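You operate a simulated robot arm through the tools that you are given. There is no shell and no other tool.

Carry out the task below with a simulated robot arm. There is one attempt and no reset: what you move stays moved.

Task
Put things in order on the dining table top. At the end: the silver blue-knob tin stands on top of the silver cooker grid; the clear salt pot is on the red saucer; the blue lidded water tumbler stands where the yellow pad stood; the blue checked cloth stands where the blue lidded water tumbler stood; the yellow pad is on the brown large saucer; whatever was shut is shut again. Leave all else as you found it, and nothing knocked over. Set down upright: salt pot.

The check looks at the end state, three seconds after you hand in, the way a careful person would. Anything else that was tipped, shoved, dropped, spilled or broken makes it a failure. Flat cloth is picked up by pressing the open fingertips on it (5 to 10 N) and closing them slowly along it; thin cloth reads only 2 to 8 mm in the jaws.

Robot
A 7-joint arm with a two-finger parallel gripper, fixed in place. Base frame: the origin is at the foot of the arm, x ahead of it, y to its left, z up; the work surface is at about z = 0. Lengths are in mm, angles in rad, forces in N, time in s.
With the tool pointing down near the work surface it reaches from about 240 to 620 mm from the base axis. Its first joint turns from -1.152 to 1.152 rad. Payload 2.6 kg.
The tool frame sits at the grasp point between the pads (the TCP): z along the fingers, y along the line on which they close. The tips reach 30 mm beyond it. Largest opening 94 mm; finger width 28, thickness 10; the body of the gripper, 50 by 96 mm, starts 55 mm behind the TCP.
Orientation is that of the tool frame in the base frame, as a unit quaternion [x, y, z, w]. With the fingers straight down and closing along the base's y, the tool's x points along the base's -x, its y along +y and its z along -z.

Tools
- The arm moves only by the tool step_arm. Its argument "deltas" is a list of rows, each a list of 3 entries, a list of its own where there are three numbers: the finger opening in mm, from 0 to 94, then the shift along the tool's x, y, z in mm, then the turn, a rotation vector about the tool's x, y, z in rad. In form: [[gripper, [tx, ty, tz], [wx, wy, wz]], ...]. A call has 1 to 20 rows; each row shifts and turns the commanded pose from where the row before left it, along the tool's axes as they then stand. Each row takes 0.2 s and may step no farther than 50 mm and 0.15 rad from the row before; otherwise, or with a gripper value out of range, the whole call is refused. Where a pose cannot be reached the arm comes as near as it can. A force on the tool above 40 N (or 10 N above the force at the start of the call, whichever is more), or a blocked arm, ends the call early, and 0.2 s more pass. The fingers move at their own pace (about 72 mm/s each) and stop on an object; they squeeze with about 30 N. The grip force told is the motor's: it shows also when the fingers shut on nothing. Time passes only in rows, and 0.2 s behind the last, so rows that do not move let the fingers close. The reply holds the time, the measured pose of the TCP, the force on the tool along the base axes, the opening and the grip force, in the units named above and with some noise, with the torque about the TCP (base axes, N m) and any sound that the robot's microphone picked up.
- Cameras (640 x 400 px; columns grow to the right, rows downward): "scene" is fixed at [39.6, 437.2, 559.7]; the picture's right is [-0.73, -0.68, 0.00], its down [-0.42, 0.45, -0.79] and it looks along [0.53, -0.58, -0.62] (base axes); focal length 260 px, centre (320, 200). "wrist" rides on the gripper at [76, 14, -102] in the tool frame; the picture's right is [-0.18, 0.98, 0.00], its down [-0.75, -0.14, -0.64] and it looks along [-0.63, -0.12, 0.77] (tool axes); focal length 243 px, centre (320, 200). There is no depth. A picture from a camera that has moved, and an enlarged one, comes with that camera's place and axes in the base frame and with its lens.
- camera(camera): a new picture of that camera. No time passes.
- close_up(camera, box): a new picture of the part [left, top, right, bottom] of that camera's present view, enlarged. No time passes.
- sign_off(): hands the job in; it is judged then, once.

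Places have to be worked out from the pictures, the camera data and where the tool is seen. Open the gripper and draw the arm clear of the work before you hand the job in, unless the task says otherwise.

The tools are called after ">>>" by a JSON object that holds its "fn" and its "kwargs". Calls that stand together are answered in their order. step_arm: Moves the arm, as the interface text tells. Its arguments: {"type":"object","properties":{"deltas":{"type":"array"}},"required":["deltas"]} The other tools are called the same way: camera (camera) takes a picture; close_up (camera, box) takes an enlarged picture of a part of a camera's view; sign_off () hands the job in.

At the start:

```text
clock: 0.0
tcp_pos: [359.6, 36.1, 356.1]
tcp_rot: [0.0, 1.0, 0.0, -0.001]
ft_force: [-0.4, 0.9, -0.3]
wrist_torque: [-0.02, 0.0, -0.03]
width: 94.1
grasp_force: 0.1
```

scene: 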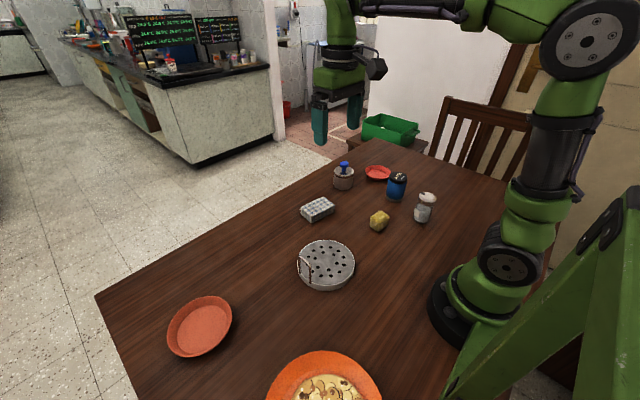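
wrist: 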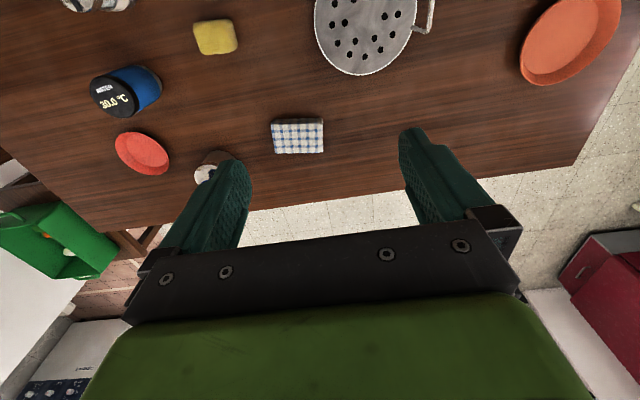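

I'll look at the scene more closely before I plan anything.

>>> {"fn": "close_up", "kwargs": {"camera": "scene", "box": [290, 140, 450, 240]}}

>>> {"fn": "close_up", "kwargs": {"camera": "scene", "box": [150, 220, 406, 380]}}

>>> {"fn": "close_up", "kwargs": {"camera": "wrist", "box": [40, 0, 360, 200]}}

>>> {"fn": "close_up", "kwargs": {"camera": "wrist", "box": [300, 0, 640, 200]}}

```text
4.00 times, centred on (370, 190) of scene
camera zoom: at [39.6, 437.2, 559.7], right [-0.73, -0.68, 0.0], down [-0.42, 0.45, -0.79], along [0.53, -0.58, -0.62], focal length 1042 px, centre (120, 240)
```

zoom: 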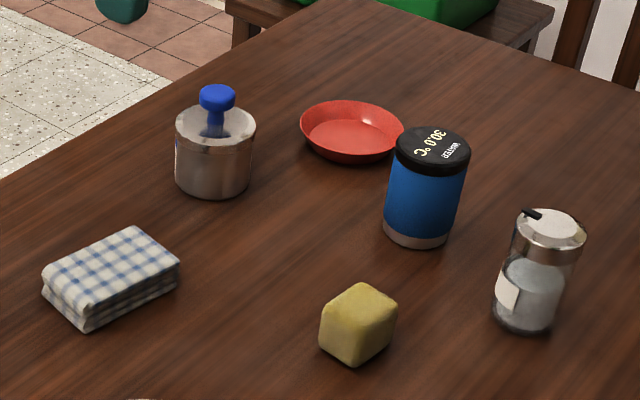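

```text
2.50 times, centred on (278, 300) of scene
camera zoom: at [39.6, 437.2, 559.7], right [-0.73, -0.68, 0.0], down [-0.42, 0.45, -0.79], along [0.53, -0.58, -0.62], focal length 651 px, centre (425, -50)
```

zoom: 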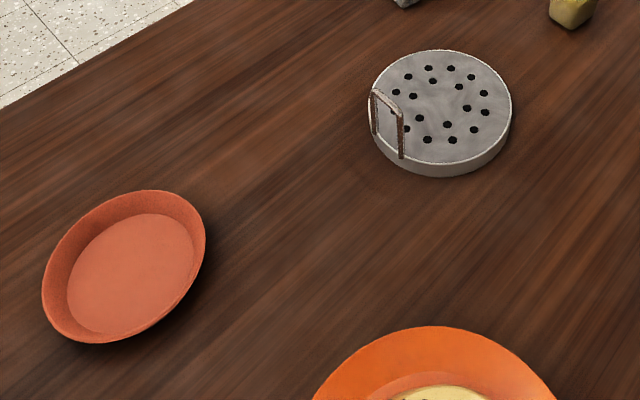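

```text
2.00 times, centred on (200, 100) of wrist
camera zoom: at [283.5, 51.1, 459.0], right [0.18, 0.98, 0.0], down [0.75, -0.14, 0.64], along [0.63, -0.12, -0.77], focal length 485 px, centre (560, 400)
```

zoom: 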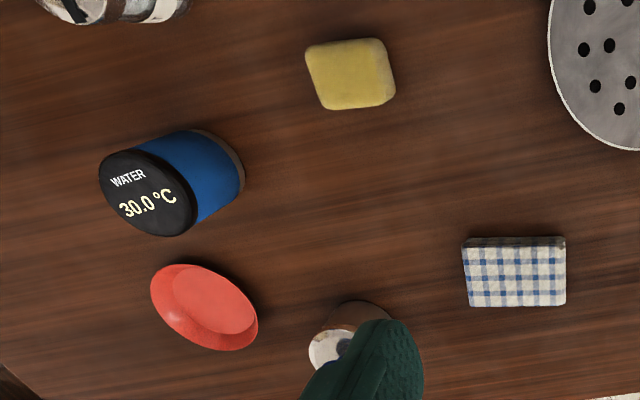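

```text
1.88 times, centred on (470, 100) of wrist
camera zoom: at [283.5, 51.1, 459.0], right [0.18, 0.98, 0.0], down [0.75, -0.14, 0.64], along [0.63, -0.12, -0.77], focal length 457 px, centre (38, 388)
```

zoom: 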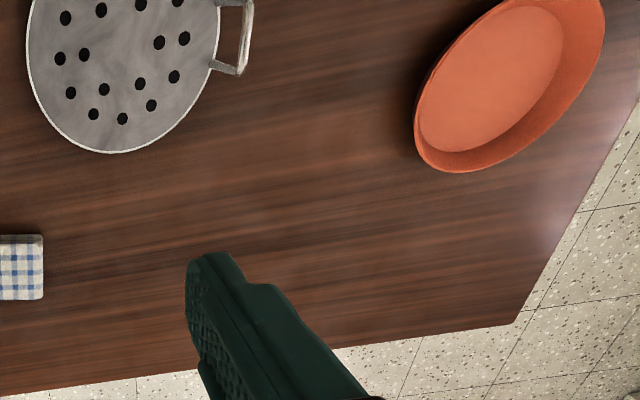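

The wrist view agrees with my scene estimates: tin at about (526,-218), tumbler (343,-276), salt (222,-234), red saucer (460,-353), cloth (480,-29), pad (298,-110), grid (315,112), brown saucer (406,411). I'll move the wrist camera over the right-hand group to refine these.

>>> {"fn": "step_arm", "kwargs": {"deltas": [[94, [6, -43.2, 11.2], [0, 0, 0]], [94, [6, -43.2, 11.2], [0, 0, 0]], [94, [6, -43.2, 11.2], [0, 0, 0]], [94, [6, -43.2, 11.2], [0, 0, 0]], [94, [6, -43.2, 11.2], [0, 0, 0]], [94, [0, 0, 0], [0, 0, 0]]]}}

>>> {"fn": "camera", "kwargs": {"camera": "wrist"}}

>>> {"fn": "close_up", "kwargs": {"camera": "scene", "box": [240, 320, 400, 400]}}

```text
clock: 1.4
tcp_pos: [328.5, -179.9, 300.4]
tcp_rot: [0.0, 1.0, 0.0, 0.0]
ft_force: [-0.4, 1.0, 0.2]
wrist_torque: [0.01, -0.03, 0.0]
width: 93.9
grasp_force: 0.1
```

```text
taken
camera wrist: at [253.2, -165.2, 401.8], right [0.18, 0.98, 0.0], down [0.75, -0.14, 0.64], along [0.63, -0.12, -0.77], focal length 243 px, centre (320, 200)
```

wrist: 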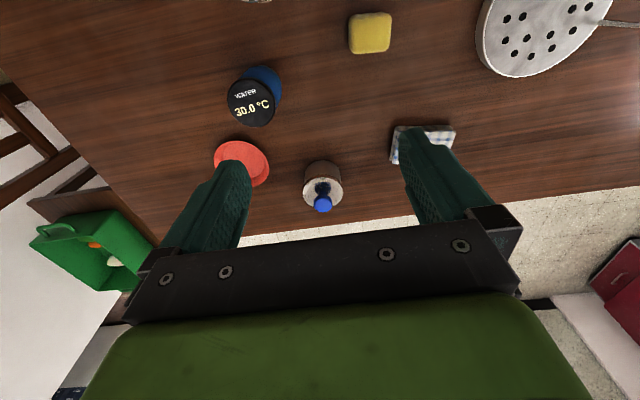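

```text
4.00 times, centred on (320, 360) of scene
camera zoom: at [39.6, 437.2, 559.7], right [-0.73, -0.68, 0.0], down [-0.42, 0.45, -0.79], along [0.53, -0.58, -0.62], focal length 1042 px, centre (320, -440)
```

zoom: 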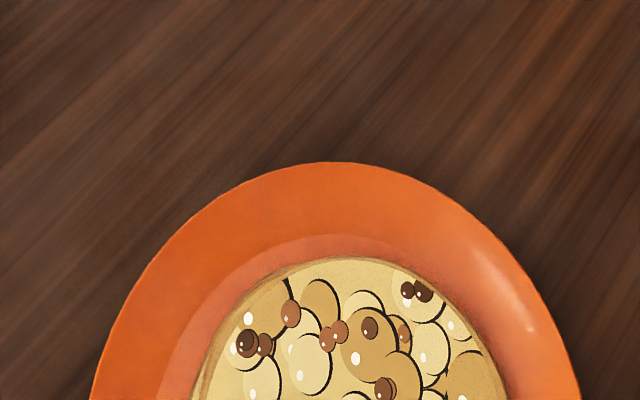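

I'll enlarge the parts of this wrist view that matter so I can measure them.

>>> {"fn": "close_up", "kwargs": {"camera": "wrist", "box": [200, 50, 360, 220]}}

>>> {"fn": "close_up", "kwargs": {"camera": "wrist", "box": [330, 0, 490, 100]}}

>>> {"fn": "close_up", "kwargs": {"camera": "wrist", "box": [200, 0, 300, 60]}}

```text
2.35 times, centred on (280, 135) of wrist
camera zoom: at [253.2, -165.2, 401.8], right [0.18, 0.98, 0.0], down [0.75, -0.14, 0.64], along [0.63, -0.12, -0.77], focal length 571 px, centre (414, 353)
```

zoom: 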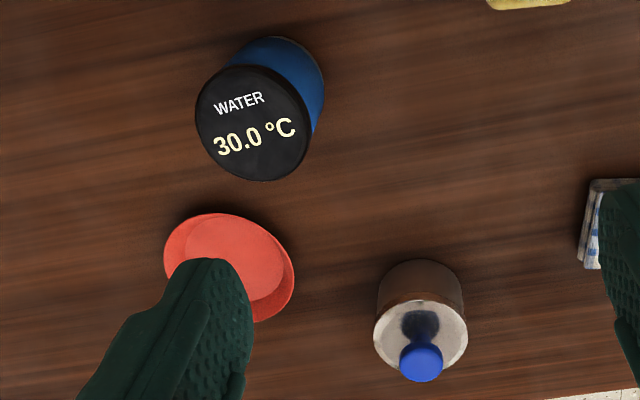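

```text
4.00 times, centred on (410, 50) of wrist
camera zoom: at [253.2, -165.2, 401.8], right [0.18, 0.98, 0.0], down [0.75, -0.14, 0.64], along [0.63, -0.12, -0.77], focal length 970 px, centre (-40, 800)
```

zoom: 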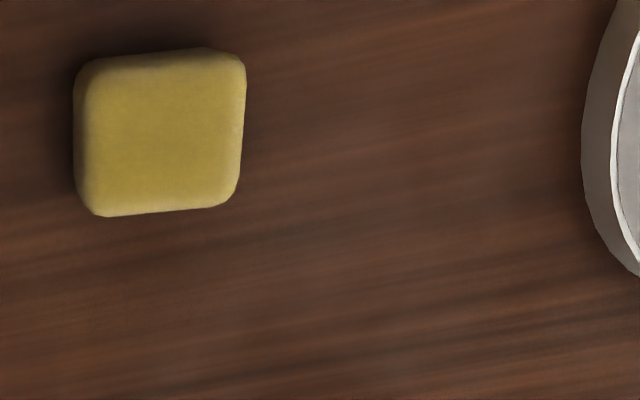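

```text
6.40 times, centred on (250, 30) of wrist
camera zoom: at [253.2, -165.2, 401.8], right [0.18, 0.98, 0.0], down [0.75, -0.14, 0.64], along [0.63, -0.12, -0.77], focal length 1553 px, centre (768, 1288)
```

zoom: 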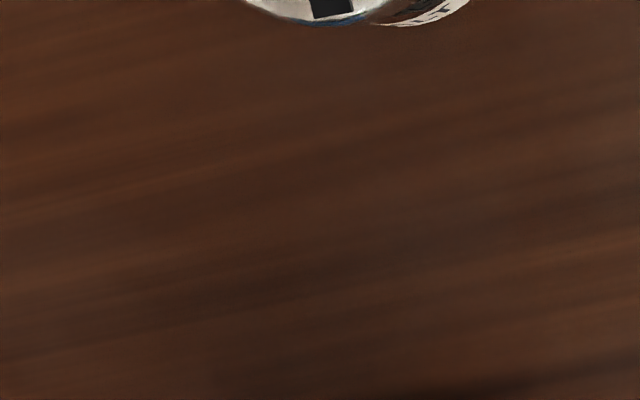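

The pad is about 50 mm square and turned roughly -0.11 rad, near (298,-110). It has to move first, so I'll hover over it with the fingers aligned and take a closer look.

>>> {"fn": "step_arm", "kwargs": {"deltas": [[94, [7.6, 17.5, 30], [0, 0, 0]], [94, [7.6, 17.5, 30], [0, 0, 0]], [94, [7.6, 17.5, 30], [0, 0, 0]], [94, [7.6, 17.5, 30], [0, 0, 0]], [94, [0, 0, 0], [0, 0, 0.11]], [94, [0, 0, 0], [0, 0, 0]]]}}

>>> {"fn": "camera", "kwargs": {"camera": "wrist"}}

>>> {"fn": "close_up", "kwargs": {"camera": "scene", "box": [320, 140, 480, 240]}}

```text
clock: 2.8
tcp_pos: [299.1, -109.6, 179.0]
tcp_rot: [0.056, 0.998, 0.0, 0.0]
ft_force: [0.1, -0.6, 0.0]
wrist_torque: [0.01, 0.05, 0.02]
width: 94.0
grasp_force: 0.0
```

```text
taken
camera wrist: at [225.1, -86.7, 282.5], right [0.29, 0.96, 0.0], down [0.73, -0.22, 0.64], along [0.61, -0.19, -0.77], focal length 243 px, centre (320, 200)
```

wrist: 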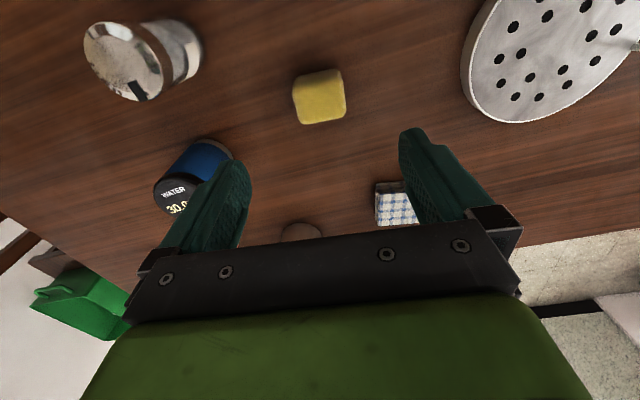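

```text
4.00 times, centred on (400, 190) of scene
camera zoom: at [39.5, 437.2, 559.7], right [-0.73, -0.68, 0.0], down [-0.42, 0.45, -0.79], along [0.53, -0.58, -0.62], focal length 1042 px, centre (0, 240)
```

zoom: 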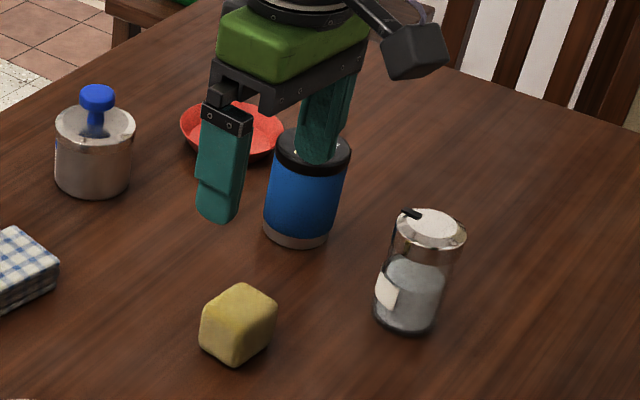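

Close-up of the pad from this nearer viewpoint.

>>> {"fn": "close_up", "kwargs": {"camera": "wrist", "box": [270, 50, 370, 140]}}

>>> {"fn": "close_up", "kwargs": {"camera": "wrist", "box": [60, 0, 260, 125]}}

```text
4.44 times, centred on (320, 95) of wrist
camera zoom: at [225.1, -86.7, 282.5], right [0.29, 0.96, 0.0], down [0.73, -0.22, 0.64], along [0.61, -0.19, -0.77], focal length 1078 px, centre (320, 667)
```

zoom: 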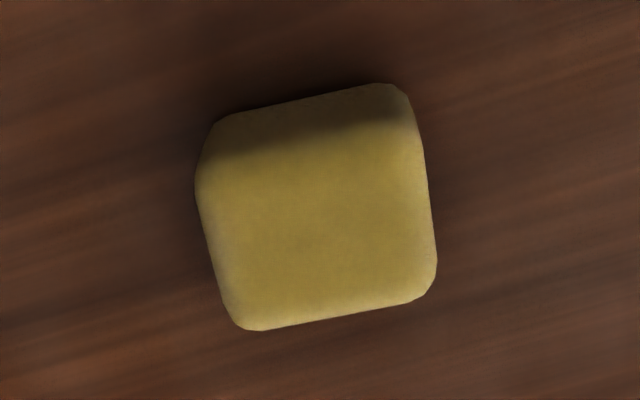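

```text
3.20 times, centred on (160, 62) of wrist
camera zoom: at [225.1, -86.7, 282.5], right [0.29, 0.96, 0.0], down [0.73, -0.22, 0.64], along [0.61, -0.19, -0.77], focal length 776 px, centre (832, 640)
```

zoom: 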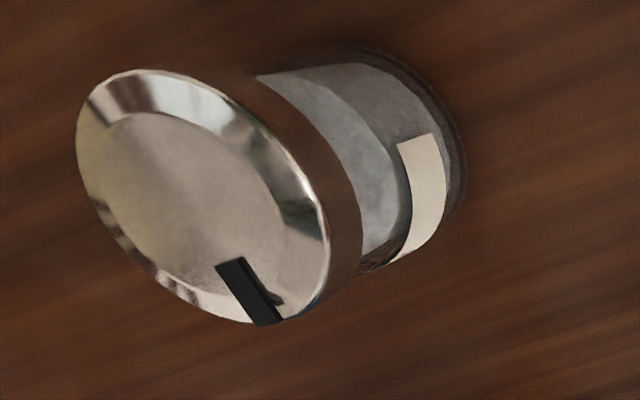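

The pad sits squarely under the gripper at about (297.5,-109.5) and stands about 40 mm high. I'll descend to TCP z≈38 and grip it.

>>> {"fn": "step_arm", "kwargs": {"deltas": [[94, [1.5, 0, 47], [0, 0, 0]], [94, [0, 0, 47], [0, 0, 0]], [94, [0, 0, 30], [0, 0, 0]], [94, [0, 0, 17], [0, 0, 0]], [94, [0, 0, 0], [0, 0, 0]], [60, [0, 0, 0], [0, 0, 0]], [45, [0, 0, 0], [0, 0, 0]], [35, [0, 0, 0], [0, 0, 0]], [35, [0, 0, 0], [0, 0, 0]]]}}

>>> {"fn": "close_up", "kwargs": {"camera": "scene", "box": [320, 140, 480, 240]}}

```text
clock: 4.8
tcp_pos: [299.0, -107.8, 39.2]
tcp_rot: [0.054, 0.999, 0.0, 0.0]
ft_force: [-0.2, 0.1, 0.6]
wrist_torque: [-0.02, 0.03, -0.01]
width: 53.4
grasp_force: 30.3
```

```text
4.00 times, centred on (400, 190) of scene
camera zoom: at [39.6, 437.2, 559.7], right [-0.73, -0.68, 0.0], down [-0.42, 0.45, -0.79], along [0.53, -0.58, -0.62], focal length 1042 px, centre (0, 240)
```

zoom: 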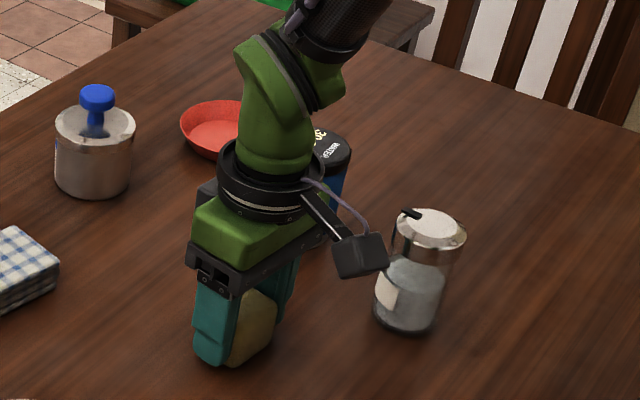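

The grip holds at 53.4 mm and 30 N. I'll lift, square the tool, and carry the pad toward the brown saucer, stopping short so I can look at it and the grid.

>>> {"fn": "step_arm", "kwargs": {"deltas": [[35, [0, 0, -30], [0, 0, 0]], [35, [0, 0, -45], [0, 0, 0]], [35, [0, 0, -45], [0, 0, 0]], [35, [0, 0, -45], [0, 0, 0]], [35, [0, 0, -45], [0, 0, 0]], [35, [0, 0, 0], [0, 0, -0.11]], [35, [0, 45, 0], [0, 0, 0]], [35, [0, 45, 0], [0, 0, 0]], [35, [0, 45, 0], [0, 0, 0]], [35, [0, 45, 0], [0, 0, 0]], [35, [0, 45, 0], [0, 0, 0]], [35, [0, 45, 0], [0, 0, 0]], [35, [0, 45, 0], [0, 0, 0]], [35, [0, 30, 0], [0, 0, 0]], [35, [0, 0, 0], [0, 0, 0]]]}}

>>> {"fn": "camera", "kwargs": {"camera": "wrist"}}

>>> {"fn": "camera", "kwargs": {"camera": "scene"}}

```text
clock: 8.0
tcp_pos: [297.0, 236.5, 249.0]
tcp_rot: [0.001, 1.0, 0.0, -0.001]
ft_force: [-0.1, 0.6, -0.4]
wrist_torque: [-0.02, -0.01, 0.02]
width: 53.4
grasp_force: 29.7
```

```text
taken
camera wrist: at [221.2, 251.5, 352.2], right [0.18, 0.98, 0.0], down [0.75, -0.14, 0.64], along [0.63, -0.12, -0.77], focal length 243 px, centre (320, 200)
```

wrist: 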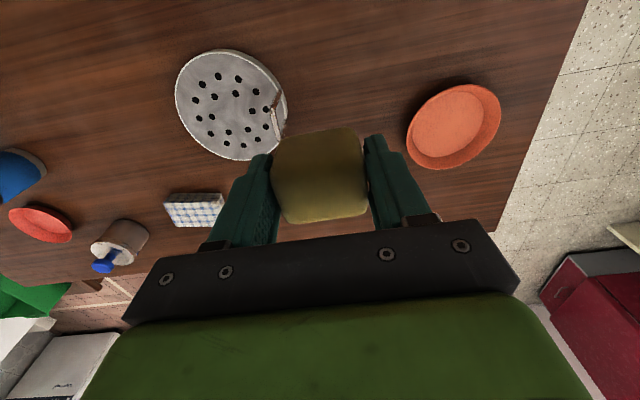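

```text
taken
```

scene: 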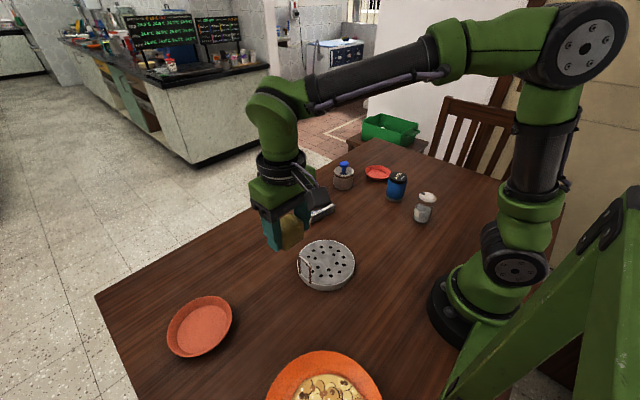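

Now enlarging the brown saucer and the grid to measure both.

>>> {"fn": "close_up", "kwargs": {"camera": "wrist", "box": [390, 60, 530, 190]}}

>>> {"fn": "close_up", "kwargs": {"camera": "wrist", "box": [160, 35, 320, 175]}}

>>> {"fn": "close_up", "kwargs": {"camera": "scene", "box": [280, 220, 380, 300]}}

>>> {"fn": "close_up", "kwargs": {"camera": "scene", "box": [150, 280, 250, 370]}}

```text
3.08 times, centred on (460, 125) of wrist
camera zoom: at [221.2, 251.5, 352.2], right [0.18, 0.98, 0.0], down [0.75, -0.14, 0.64], along [0.63, -0.12, -0.77], focal length 746 px, centre (-111, 431)
```

zoom: 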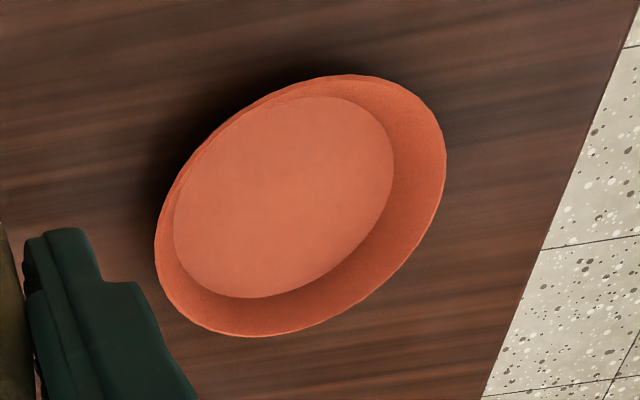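

```text
2.86 times, centred on (240, 105) of wrist
camera zoom: at [221.2, 251.5, 352.2], right [0.18, 0.98, 0.0], down [0.75, -0.14, 0.64], along [0.63, -0.12, -0.77], focal length 693 px, centre (549, 471)
```

zoom: 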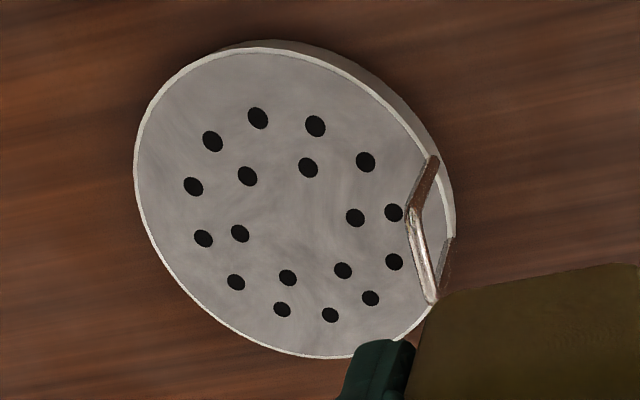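

```text
5.00 times, centred on (330, 260) of scene
camera zoom: at [39.5, 437.3, 559.7], right [-0.73, -0.68, 0.0], down [-0.42, 0.45, -0.79], along [0.53, -0.58, -0.62], focal length 1302 px, centre (270, -100)
```

zoom: 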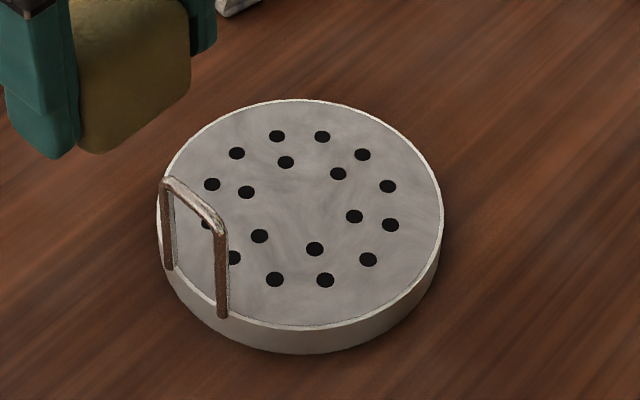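

```text
4.44 times, centred on (200, 325) of scene
camera zoom: at [39.5, 437.3, 559.7], right [-0.73, -0.68, 0.0], down [-0.42, 0.45, -0.79], along [0.53, -0.58, -0.62], focal length 1158 px, centre (853, -356)
```

zoom: 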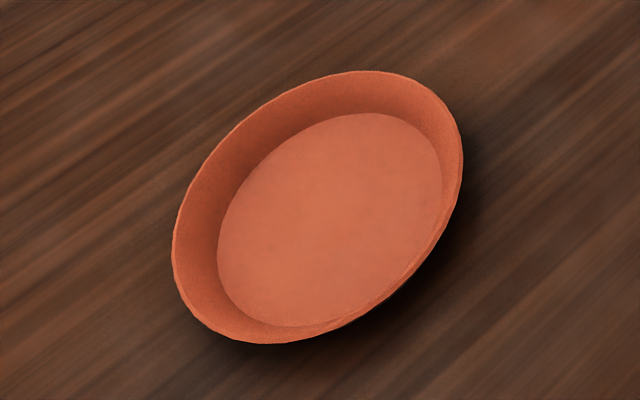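

The brown saucer is centred at about (397,412) with a flat base roughly 100 mm across. The grid centre is about (311,113), with its handle standing at the +y edge. I'll carry the pad over the saucer and lower it most of the way.

>>> {"fn": "step_arm", "kwargs": {"deltas": [[35, [-20, 35.1, 0], [0, 0, 0]], [35, [-20, 35.1, 0], [0, 0, 0]], [35, [-20, 35.1, 0], [0, 0, 0]], [35, [-20, 35.1, 0], [0, 0, 0]], [35, [-20, 35.1, 0], [0, 0, 0]], [35, [0, 0, 40], [0, 0, 0]], [35, [0, 0, 40], [0, 0, 0]], [35, [0, 0, 40], [0, 0, 0]], [35, [0, 0, 0], [0, 0, 0]]]}}

>>> {"fn": "camera", "kwargs": {"camera": "wrist"}}

>>> {"fn": "close_up", "kwargs": {"camera": "scene", "box": [110, 220, 290, 370]}}

```text
clock: 10.0
tcp_pos: [397.2, 413.1, 129.4]
tcp_rot: [0.0, 1.0, 0.0, 0.0]
ft_force: [-0.3, 0.3, 0.4]
wrist_torque: [0.02, 0.0, -0.01]
width: 53.4
grasp_force: 30.3
```

```text
taken
camera wrist: at [321.1, 425.9, 231.5], right [0.18, 0.98, 0.0], down [0.75, -0.14, 0.64], along [0.63, -0.12, -0.77], focal length 243 px, centre (320, 200)
```

wrist: 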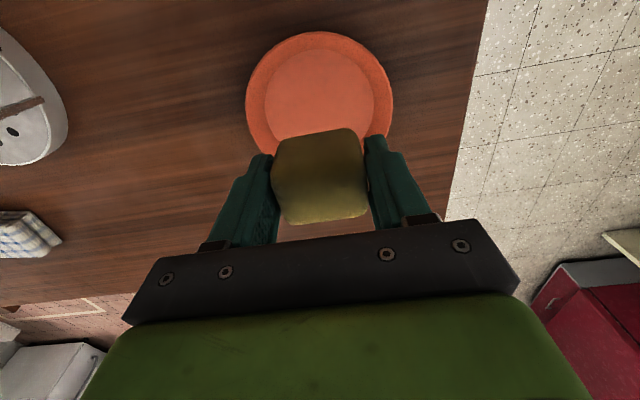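

```text
2.67 times, centred on (200, 295) of scene
camera zoom: at [39.6, 437.2, 559.7], right [-0.73, -0.68, 0.0], down [-0.42, 0.45, -0.79], along [0.53, -0.58, -0.62], focal length 694 px, centre (640, -53)
```

zoom: 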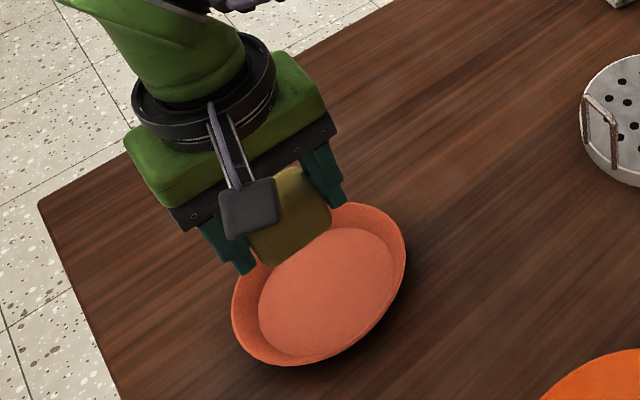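

The pad is centred over the saucer to within a couple of millimetres. I'll lower it gently and watch the force.

>>> {"fn": "step_arm", "kwargs": {"deltas": [[35, [0, 0, 40], [0, 0, 0]], [35, [0, 0, 30], [0, 0, 0]], [35, [0, 0, 5], [0, 0, 0]], [35, [0, 0, 3], [0, 0, 0]], [35, [0, 0, 0], [0, 0, 0]]]}}

>>> {"fn": "close_up", "kwargs": {"camera": "scene", "box": [140, 260, 260, 370]}}

```text
clock: 11.2
tcp_pos: [398.4, 412.2, 50.0]
tcp_rot: [0.0, 1.0, 0.001, 0.0]
ft_force: [-0.2, -0.8, -0.5]
wrist_torque: [-0.01, 0.0, 0.01]
width: 53.4
grasp_force: 30.3
```

```text
3.64 times, centred on (200, 315) of scene
camera zoom: at [39.6, 437.2, 559.7], right [-0.73, -0.68, 0.0], down [-0.42, 0.45, -0.79], along [0.53, -0.58, -0.62], focal length 947 px, centre (756, -218)
```

zoom: 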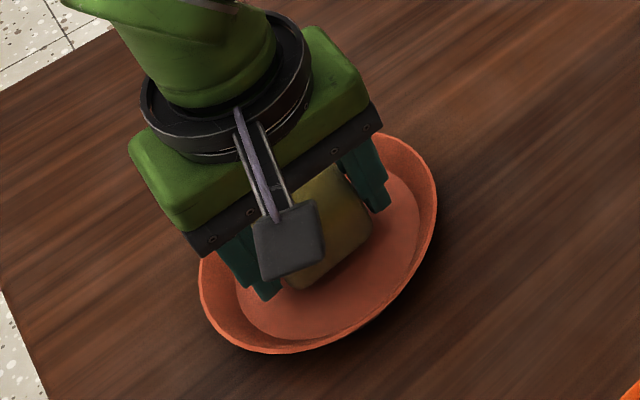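

No contact yet at z=50, so I'll go down in small steps.

>>> {"fn": "step_arm", "kwargs": {"deltas": [[35, [0, 0, 2], [0, 0, 0]], [35, [0, 0, 2], [0, 0, 0]], [35, [0, 0, 0], [0, 0, 0]]]}}

```text
clock: 12.0
tcp_pos: [398.3, 411.6, 48.0]
tcp_rot: [0.0, 1.0, 0.001, 0.0]
ft_force: [-1.0, 0.4, 0.7]
wrist_torque: [-0.01, -0.02, 0.0]
width: 53.1
grasp_force: 29.6
```

>>> {"fn": "step_arm", "kwargs": {"deltas": [[35, [0, 0, 1.5], [0, 0, 0]], [35, [0, 0, 0], [0, 0, 0]]]}}

```text
clock: 12.6
tcp_pos: [397.1, 411.8, 45.2]
tcp_rot: [0.0, 1.0, 0.0, 0.0]
ft_force: [-0.8, 0.1, -0.3]
wrist_torque: [0.0, -0.01, 0.02]
width: 53.3
grasp_force: 30.0
```

Still free, so I'll keep going down in 1.5 mm steps.

>>> {"fn": "step_arm", "kwargs": {"deltas": [[35, [0, 0, 1.5], [0, 0, 0]], [35, [0, 0, 0], [0, 0, 0]]]}}

```text
clock: 13.2
tcp_pos: [398.6, 411.8, 42.9]
tcp_rot: [0.0, 1.0, 0.0, -0.001]
ft_force: [0.2, 0.9, -0.2]
wrist_torque: [-0.01, 0.01, -0.02]
width: 53.4
grasp_force: 29.7
```

>>> {"fn": "step_arm", "kwargs": {"deltas": [[35, [0, 0, 1.5], [0, 0, 0]], [35, [0, 0, 0], [0, 0, 0]]]}}

>>> {"fn": "close_up", "kwargs": {"camera": "scene", "box": [160, 280, 250, 360]}}

```text
clock: 13.8
tcp_pos: [398.1, 412.0, 42.5]
tcp_rot: [0.0, 1.0, 0.0, 0.0]
ft_force: [-0.7, -1.3, 5.1]
wrist_torque: [-0.03, 0.05, 0.01]
width: 53.2
grasp_force: 30.3
```

```text
5.00 times, centred on (205, 320) of scene
camera zoom: at [39.5, 437.2, 559.7], right [-0.73, -0.68, 0.0], down [-0.42, 0.45, -0.79], along [0.53, -0.58, -0.62], focal length 1302 px, centre (895, -400)
```

zoom: 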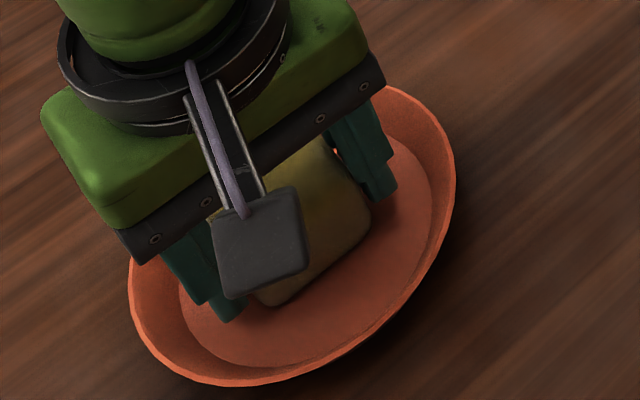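

The pad touched down with 5 N upward. I'll open a little, staying inside the rim, and lift straight up.

>>> {"fn": "step_arm", "kwargs": {"deltas": [[58, [0, 0, 0], [0, 0, 0]], [64, [0, 0, 0], [0, 0, 0]], [66, [0, 0, 0], [0, 0, 0]], [66, [0, 0, -10], [0, 0, 0]], [66, [0, 0, -30], [0, 0, 0]], [66, [0, 0, -45], [0, 0, 0]], [80, [0, 0, -45], [0, 0, 0]], [94, [0, 0, -45], [0, 0, 0]], [94, [0, 0, -30], [0, 0, 0]], [94, [0, 0, 0], [0, 0, 0]]]}}

>>> {"fn": "close_up", "kwargs": {"camera": "scene", "box": [150, 270, 260, 370]}}

>>> {"fn": "camera", "kwargs": {"camera": "wrist"}}

```text
clock: 16.0
tcp_pos: [395.9, 410.8, 247.8]
tcp_rot: [0.0, 1.0, 0.0, 0.0]
ft_force: [1.0, 0.3, 0.6]
wrist_torque: [-0.02, 0.01, -0.01]
width: 94.2
grasp_force: 0.0
```

```text
4.00 times, centred on (205, 320) of scene
camera zoom: at [39.5, 437.2, 559.7], right [-0.73, -0.68, 0.0], down [-0.42, 0.45, -0.79], along [0.53, -0.58, -0.62], focal length 1042 px, centre (780, -280)
```

zoom: 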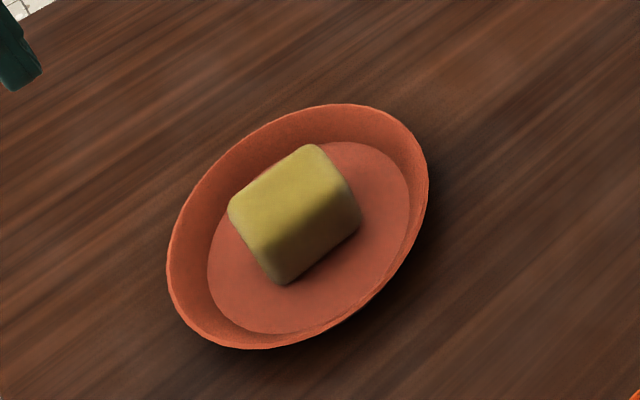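

```text
taken
camera wrist: at [320.1, 425.1, 351.0], right [0.18, 0.98, 0.0], down [0.75, -0.14, 0.64], along [0.63, -0.12, -0.77], focal length 243 px, centre (320, 200)
```

wrist: 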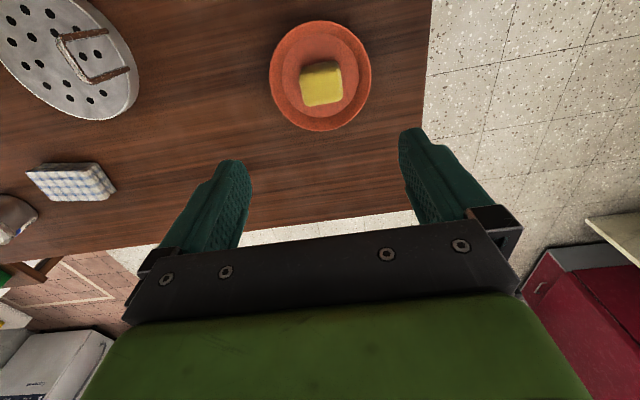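

The pad is in the saucer. The tumbler is next, so I'll travel high over to it and hover for a look.

>>> {"fn": "step_arm", "kwargs": {"deltas": [[94, [3.77, -45.4, 0], [0, 0, 0]], [94, [3.77, -45.4, 0], [0, 0, 0]], [94, [3.77, -45.4, 0], [0, 0, 0]], [94, [3.77, -45.4, 0], [0, 0, 0]], [94, [3.77, -45.4, 0], [0, 0, 0]], [94, [3.77, -45.4, 0], [0, 0, 0]], [94, [3.77, -45.4, 0], [0, 0, 0]], [94, [3.77, -45.4, 0], [0, 0, 0]], [94, [3.77, -45.4, 0], [0, 0, 0]], [94, [3.77, -45.4, 0], [0, 0, 0]], [94, [3.77, -45.4, 0], [0, 0, 0]], [94, [3.77, -45.4, 0], [0, 0, 0]], [94, [3.77, -45.4, 0], [0, 0, 0]], [94, [3.77, -45.4, 0], [0, 0, 0]], [94, [3.77, -45.4, 0], [0, 0, 0]], [94, [0, 0, 0], [0, 0, 0]]]}}

>>> {"fn": "camera", "kwargs": {"camera": "wrist"}}

>>> {"fn": "close_up", "kwargs": {"camera": "wrist", "box": [240, 20, 400, 140]}}

```text
clock: 19.4
tcp_pos: [340.0, -270.0, 247.2]
tcp_rot: [-0.001, 1.0, 0.0, 0.0]
ft_force: [-0.2, 0.2, 0.1]
wrist_torque: [0.01, -0.01, 0.01]
width: 93.9
grasp_force: 0.1
```

```text
taken
camera wrist: at [263.6, -256.4, 350.5], right [0.18, 0.98, 0.0], down [0.75, -0.14, 0.64], along [0.63, -0.12, -0.77], focal length 243 px, centre (320, 200)
```

wrist: 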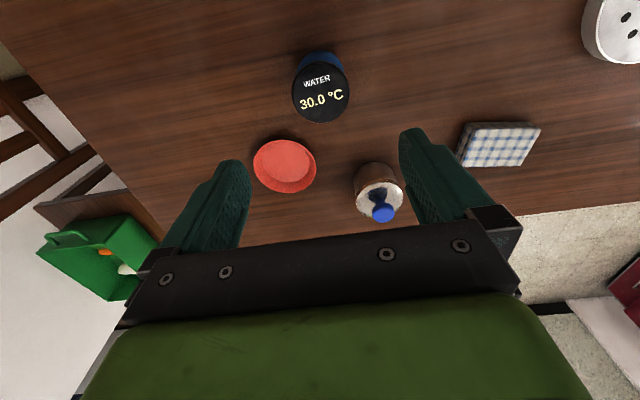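

```text
3.33 times, centred on (320, 80) of wrist
camera zoom: at [263.6, -256.4, 350.5], right [0.18, 0.98, 0.0], down [0.75, -0.14, 0.64], along [0.63, -0.12, -0.77], focal length 809 px, centre (320, 600)
```

zoom: 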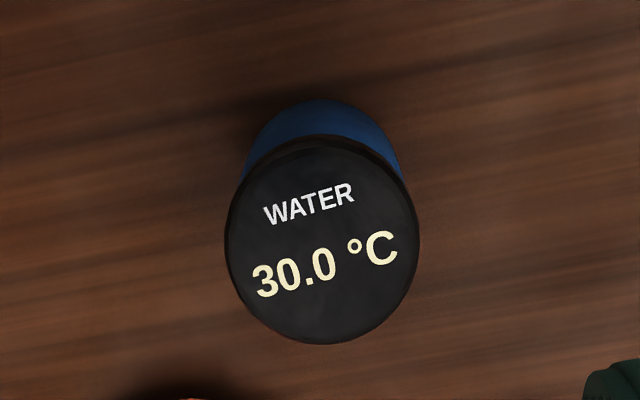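

The tumbler is centred at about (338.7,-269.6), 61 mm across and 85 mm tall. I'll descend over it and grip the body.

>>> {"fn": "step_arm", "kwargs": {"deltas": [[94, [1, 0, 45], [0, 0, 0]], [94, [0, 0, 45], [0, 0, 0]], [94, [0, 0, 40], [0, 0, 0]], [94, [0, 0, 40], [0, 0, 0]], [94, [0, 0, 32], [0, 0, 0]], [94, [0, 0, 0], [0, 0, 0]], [80, [0, 0, 0], [0, 0, 0]], [68, [0, 0, 0], [0, 0, 0]], [60, [0, 0, 0], [0, 0, 0]], [52, [0, 0, 0], [0, 0, 0]], [45, [0, 0, 0], [0, 0, 0]], [45, [0, 0, 0], [0, 0, 0]]]}}

>>> {"fn": "close_up", "kwargs": {"camera": "scene", "box": [320, 130, 480, 240]}}

```text
clock: 22.0
tcp_pos: [339.6, -270.0, 46.0]
tcp_rot: [0.0, 1.0, 0.0, 0.0]
ft_force: [0.2, 0.1, 0.0]
wrist_torque: [0.0, 0.02, -0.01]
width: 59.3
grasp_force: 30.1
```

```text
3.64 times, centred on (400, 185) of scene
camera zoom: at [39.6, 437.2, 559.7], right [-0.73, -0.68, 0.0], down [-0.42, 0.45, -0.79], along [0.53, -0.58, -0.62], focal length 947 px, centre (29, 254)
```

zoom: 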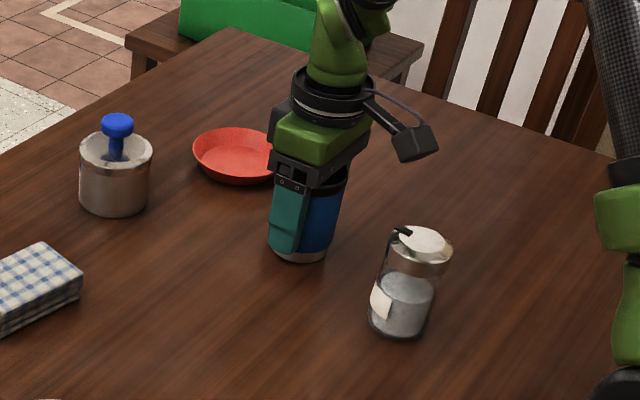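

The tumbler is held at 59.3 mm. I'll lift it 80 mm, carry it smoothly to the pad's old spot at about (298,-109.3), and stop just above the table.

>>> {"fn": "step_arm", "kwargs": {"deltas": [[45, [0, 0, -10], [0, 0, 0]], [45, [0, 0, -20], [0, 0, 0]], [45, [0, 0, -25], [0, 0, 0]], [45, [0, 0, -25], [0, 0, 0]], [45, [3.4, 13.4, 0], [0, 0, 0]], [45, [6.8, 26.8, 0], [0, 0, 0]], [45, [6.8, 26.8, 0], [0, 0, 0]], [45, [6.8, 26.8, 0], [0, 0, 0]], [45, [6.8, 26.8, 0], [0, 0, 0]], [45, [6.8, 26.8, 0], [0, 0, 0]], [45, [3.6, 13.3, 0], [0, 0, 0]], [45, [0, 0, 0], [0, 0, 0]], [45, [0, 0, 25], [0, 0, 0]], [45, [0, 0, 25], [0, 0, 0]], [45, [0, 0, 15], [0, 0, 0]], [45, [0, 0, 8], [0, 0, 0]], [45, [0, 0, 4], [0, 0, 0]], [45, [0, 0, 0], [0, 0, 0]]]}}

>>> {"fn": "close_up", "kwargs": {"camera": "scene", "box": [320, 130, 480, 240]}}

```text
clock: 25.8
tcp_pos: [298.0, -108.7, 48.6]
tcp_rot: [0.0, 1.0, -0.001, 0.0]
ft_force: [-0.4, 0.2, -2.6]
wrist_torque: [0.03, 0.0, -0.02]
width: 59.2
grasp_force: 29.9
```

```text
3.64 times, centred on (400, 185) of scene
camera zoom: at [39.6, 437.2, 559.7], right [-0.73, -0.68, 0.0], down [-0.42, 0.45, -0.79], along [0.53, -0.58, -0.62], focal length 947 px, centre (29, 254)
```

zoom: 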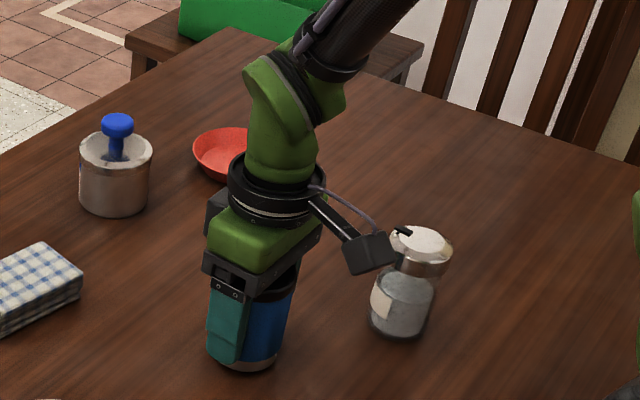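

The 2.6 N load shows the tumbler hanging about 3 mm above the table. I'll lower it in fine steps.

>>> {"fn": "step_arm", "kwargs": {"deltas": [[45, [0, 0, 1.5], [0, 0, 0]], [45, [0, 0, 1.2], [0, 0, 0]], [45, [0, 0, 0], [0, 0, 0]]]}}

```text
clock: 26.6
tcp_pos: [298.1, -107.3, 45.8]
tcp_rot: [0.0, 1.0, 0.0, 0.001]
ft_force: [0.5, 0.1, -2.4]
wrist_torque: [-0.04, -0.01, 0.02]
width: 59.2
grasp_force: 29.9
```

>>> {"fn": "step_arm", "kwargs": {"deltas": [[45, [0, 0, 0.8], [0, 0, 0]], [45, [0, 0, 0], [0, 0, 0]]]}}

```text
clock: 27.2
tcp_pos: [297.7, -108.7, 45.3]
tcp_rot: [0.0, 1.0, 0.001, 0.0]
ft_force: [-1.9, 0.0, 3.7]
wrist_torque: [-0.01, 0.17, 0.03]
width: 59.4
grasp_force: 30.1
```

The force has flipped to +3.7 N, so the tumbler is standing on the table. I'll release gently and rise.

>>> {"fn": "step_arm", "kwargs": {"deltas": [[61, [0, 0, 0], [0, 0, 0]], [66, [0, 0, 0], [0, 0, 0]], [75, [0, 0, 0], [0, 0, 0]], [90, [0, 0, 0], [0, 0, 0]], [94, [0, 0, 0], [0, 0, 0]], [94, [0, 0, -30], [0, 0, 0]], [94, [0, 0, -45], [0, 0, 0]], [94, [0, 0, -45], [0, 0, 0]], [94, [0, 0, -45], [0, 0, 0]], [94, [0, 0, -40], [0, 0, 0]], [94, [0, 0, 0], [0, 0, 0]]]}}

>>> {"fn": "camera", "kwargs": {"camera": "wrist"}}

>>> {"fn": "close_up", "kwargs": {"camera": "scene", "box": [290, 140, 450, 240]}}

```text
clock: 29.6
tcp_pos: [297.8, -109.4, 251.9]
tcp_rot: [0.0, 1.0, -0.001, 0.0]
ft_force: [0.1, -0.3, 0.4]
wrist_torque: [0.0, 0.01, 0.0]
width: 93.9
grasp_force: 0.1
```

```text
taken
camera wrist: at [223.1, -94.3, 354.0], right [0.18, 0.98, 0.0], down [0.75, -0.14, 0.64], along [0.63, -0.12, -0.77], focal length 243 px, centre (320, 200)
```

wrist: 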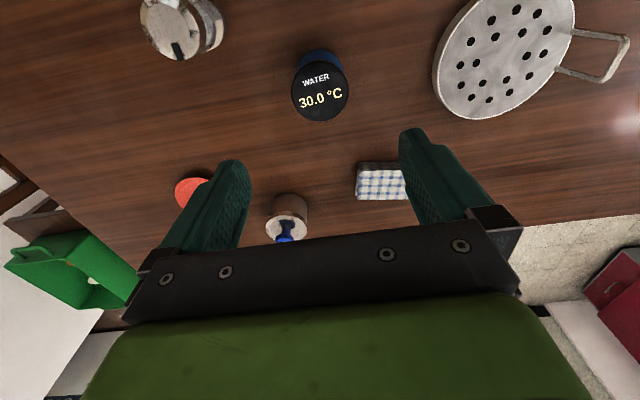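

```text
4.00 times, centred on (370, 190) of scene
camera zoom: at [39.5, 437.2, 559.7], right [-0.73, -0.68, 0.0], down [-0.42, 0.45, -0.79], along [0.53, -0.58, -0.62], focal length 1042 px, centre (120, 240)
```

zoom: 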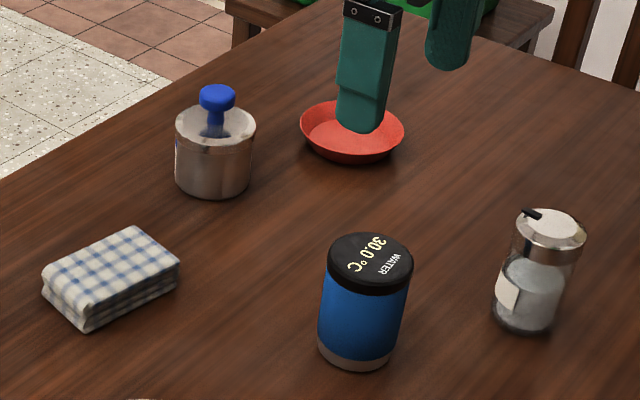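

The tumbler stands upright in place. Next is the salt pot, so I'll hover over its estimated spot at (217,-228) and look.

>>> {"fn": "step_arm", "kwargs": {"deltas": [[94, [20.2, -29.7, 0], [0, 0, 0]], [94, [20.2, -29.7, 0], [0, 0, 0]], [94, [20.2, -29.7, 0], [0, 0, 0]], [94, [20.2, -29.7, 0], [0, 0, 0]], [94, [0, 0, 0], [0, 0, 0]]]}}

>>> {"fn": "camera", "kwargs": {"camera": "wrist"}}

>>> {"fn": "close_up", "kwargs": {"camera": "wrist", "box": [240, 20, 400, 140]}}

```text
clock: 30.8
tcp_pos: [219.0, -227.5, 249.8]
tcp_rot: [0.0, 1.0, 0.0, 0.001]
ft_force: [0.5, -0.6, 0.3]
wrist_torque: [0.01, 0.02, 0.03]
width: 94.1
grasp_force: 0.1
```

```text
taken
camera wrist: at [142.1, -213.9, 353.4], right [0.18, 0.98, 0.0], down [0.75, -0.14, 0.64], along [0.63, -0.12, -0.77], focal length 243 px, centre (320, 200)
```

wrist: 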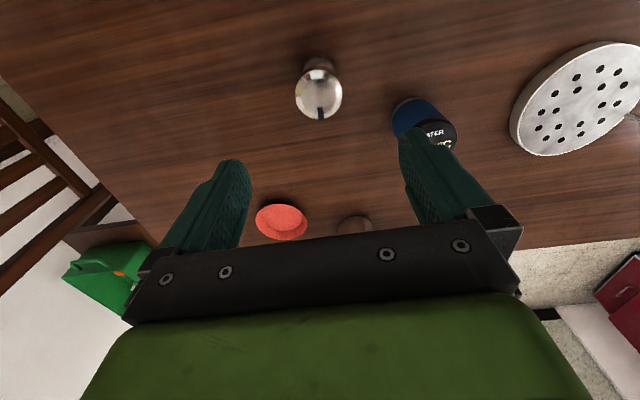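

```text
3.33 times, centred on (320, 80) of wrist
camera zoom: at [142.1, -213.9, 353.4], right [0.18, 0.98, 0.0], down [0.75, -0.14, 0.64], along [0.63, -0.12, -0.77], focal length 809 px, centre (320, 600)
```

zoom: 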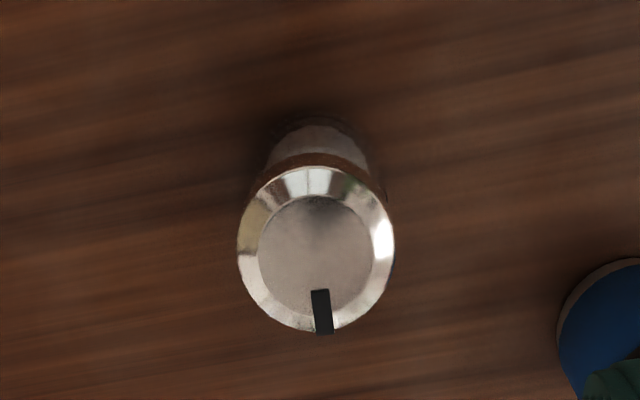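

The salt pot is at about (220.5,-229.5) with a 50 mm lid and a height of about 87 mm. I'll descend and grip its body, then lift slightly to check that the pot and lid come up together.

>>> {"fn": "step_arm", "kwargs": {"deltas": [[94, [-1.5, -2, 45], [0, 0, 0]], [94, [0, 0, 45], [0, 0, 0]], [94, [0, 0, 45], [0, 0, 0]], [94, [0, 0, 40], [0, 0, 0]], [94, [0, 0, 28], [0, 0, 0]], [94, [0, 0, 0], [0, 0, 0]], [75, [0, 0, 0], [0, 0, 0]], [60, [0, 0, 0], [0, 0, 0]], [52, [0, 0, 0], [0, 0, 0]], [46, [0, 0, 0], [0, 0, 0]], [40, [0, 0, 0], [0, 0, 0]], [40, [0, 0, 0], [0, 0, 0]]]}}

>>> {"fn": "close_up", "kwargs": {"camera": "scene", "box": [360, 150, 480, 240]}}

```text
clock: 33.4
tcp_pos: [219.6, -229.6, 46.5]
tcp_rot: [-0.001, 1.0, 0.0, -0.001]
ft_force: [0.9, -0.7, 0.3]
wrist_torque: [-0.01, 0.0, 0.05]
width: 49.8
grasp_force: 30.3
```

```text
4.44 times, centred on (420, 195) of scene
camera zoom: at [39.6, 437.2, 559.7], right [-0.73, -0.68, 0.0], down [-0.42, 0.45, -0.79], along [0.53, -0.58, -0.62], focal length 1158 px, centre (-124, 222)
```

zoom: 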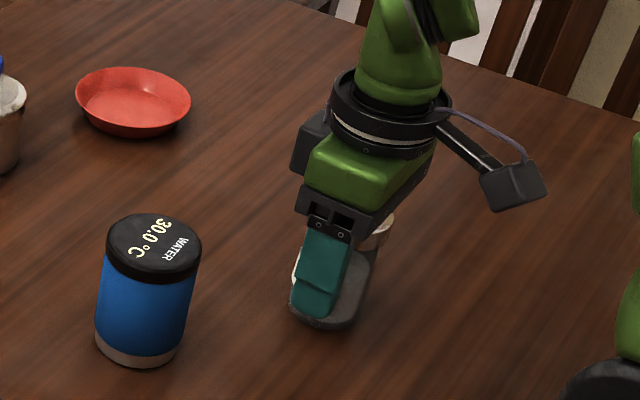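

Gripped at 49.8 mm. I'll do a small lift to check it.

>>> {"fn": "step_arm", "kwargs": {"deltas": [[40, [0, 0, -6], [0, 0, 0]], [40, [0, 0, -12], [0, 0, 0]], [40, [0, 0, -12], [0, 0, 0]], [40, [0, 0, 0], [0, 0, 0]]]}}

>>> {"fn": "close_up", "kwargs": {"camera": "scene", "box": [360, 150, 480, 240]}}

>>> {"fn": "camera", "kwargs": {"camera": "wrist"}}

```text
clock: 34.4
tcp_pos: [219.1, -229.0, 77.0]
tcp_rot: [0.0, 1.0, 0.0, 0.001]
ft_force: [0.0, 0.1, -0.9]
wrist_torque: [0.01, -0.01, -0.03]
width: 50.1
grasp_force: 29.9
```

```text
4.44 times, centred on (420, 195) of scene
camera zoom: at [39.6, 437.2, 559.7], right [-0.73, -0.68, 0.0], down [-0.42, 0.45, -0.79], along [0.53, -0.58, -0.62], focal length 1158 px, centre (-124, 222)
```

zoom: 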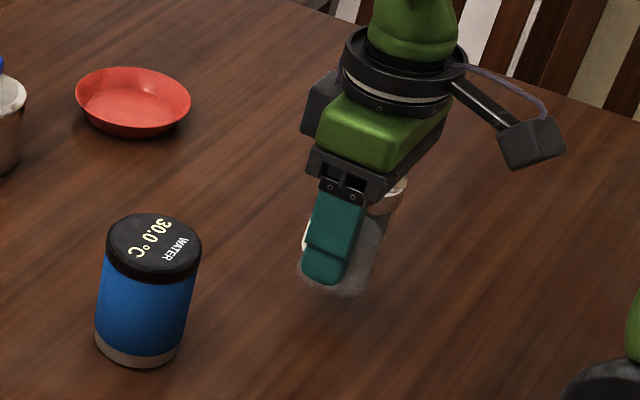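

```text
taken
camera wrist: at [143.4, -215.1, 179.8], right [0.18, 0.98, 0.0], down [0.75, -0.14, 0.64], along [0.63, -0.12, -0.77], focal length 243 px, centre (320, 200)
```

wrist: 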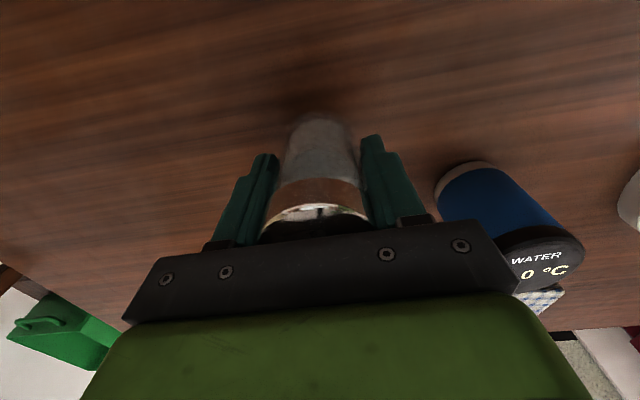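

The whole pot came up with its lid on. I'll raise it and carry it over to the red saucer, then look.

>>> {"fn": "step_arm", "kwargs": {"deltas": [[40, [0, 0, -25], [0, 0, 0]], [40, [0, 0, -35], [0, 0, 0]], [40, [0, 0, -35], [0, 0, 0]], [40, [0, 0, -10], [0, 0, 0]], [40, [-16, -8, 0], [0, 0, 0]], [40, [-33, -16.5, 0], [0, 0, 0]], [40, [-33, -16.5, 0], [0, 0, 0]], [40, [-33, -16.5, 0], [0, 0, 0]], [40, [-33, -16.5, 0], [0, 0, 0]], [40, [-33, -16.5, 0], [0, 0, 0]], [40, [-33, -16.5, 0], [0, 0, 0]], [40, [-21.5, -10, 0], [0, 0, 0]], [40, [0, 0, 0], [0, 0, 0]]]}}

>>> {"fn": "camera", "kwargs": {"camera": "wrist"}}

>>> {"fn": "close_up", "kwargs": {"camera": "wrist", "box": [240, 20, 400, 160]}}

>>> {"fn": "close_up", "kwargs": {"camera": "scene", "box": [320, 100, 460, 200]}}

```text
clock: 37.2
tcp_pos: [454.2, -345.5, 182.1]
tcp_rot: [0.0, 1.0, 0.0, 0.0]
ft_force: [-0.4, -0.4, -1.5]
wrist_torque: [-0.01, 0.02, -0.03]
width: 49.9
grasp_force: 30.0
```

```text
taken
camera wrist: at [379.2, -332.4, 285.0], right [0.18, 0.98, 0.0], down [0.75, -0.14, 0.64], along [0.63, -0.12, -0.77], focal length 243 px, centre (320, 200)
```

wrist: 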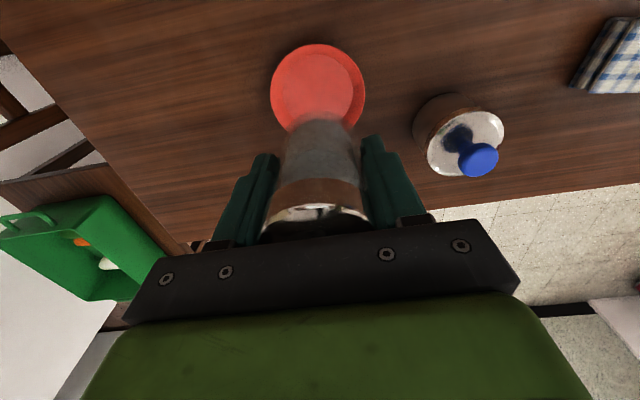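

```text
2.86 times, centred on (320, 90) of wrist
camera zoom: at [379.2, -332.4, 285.0], right [0.18, 0.98, 0.0], down [0.75, -0.14, 0.64], along [0.63, -0.12, -0.77], focal length 693 px, centre (320, 514)
```

zoom: 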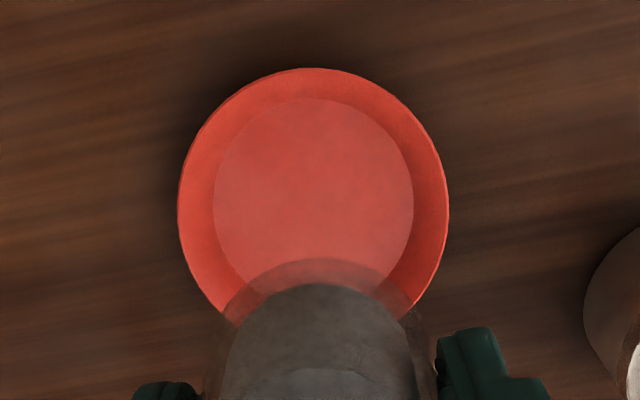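

```text
4.00 times, centred on (390, 150) of scene
camera zoom: at [39.6, 437.2, 559.7], right [-0.73, -0.68, 0.0], down [-0.42, 0.45, -0.79], along [0.53, -0.58, -0.62], focal length 1042 px, centre (40, 400)
```

zoom: 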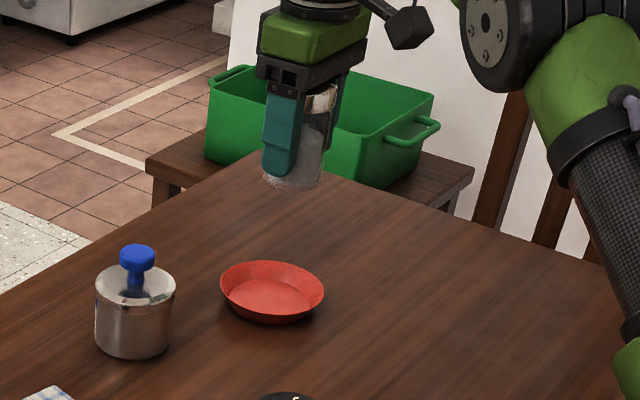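

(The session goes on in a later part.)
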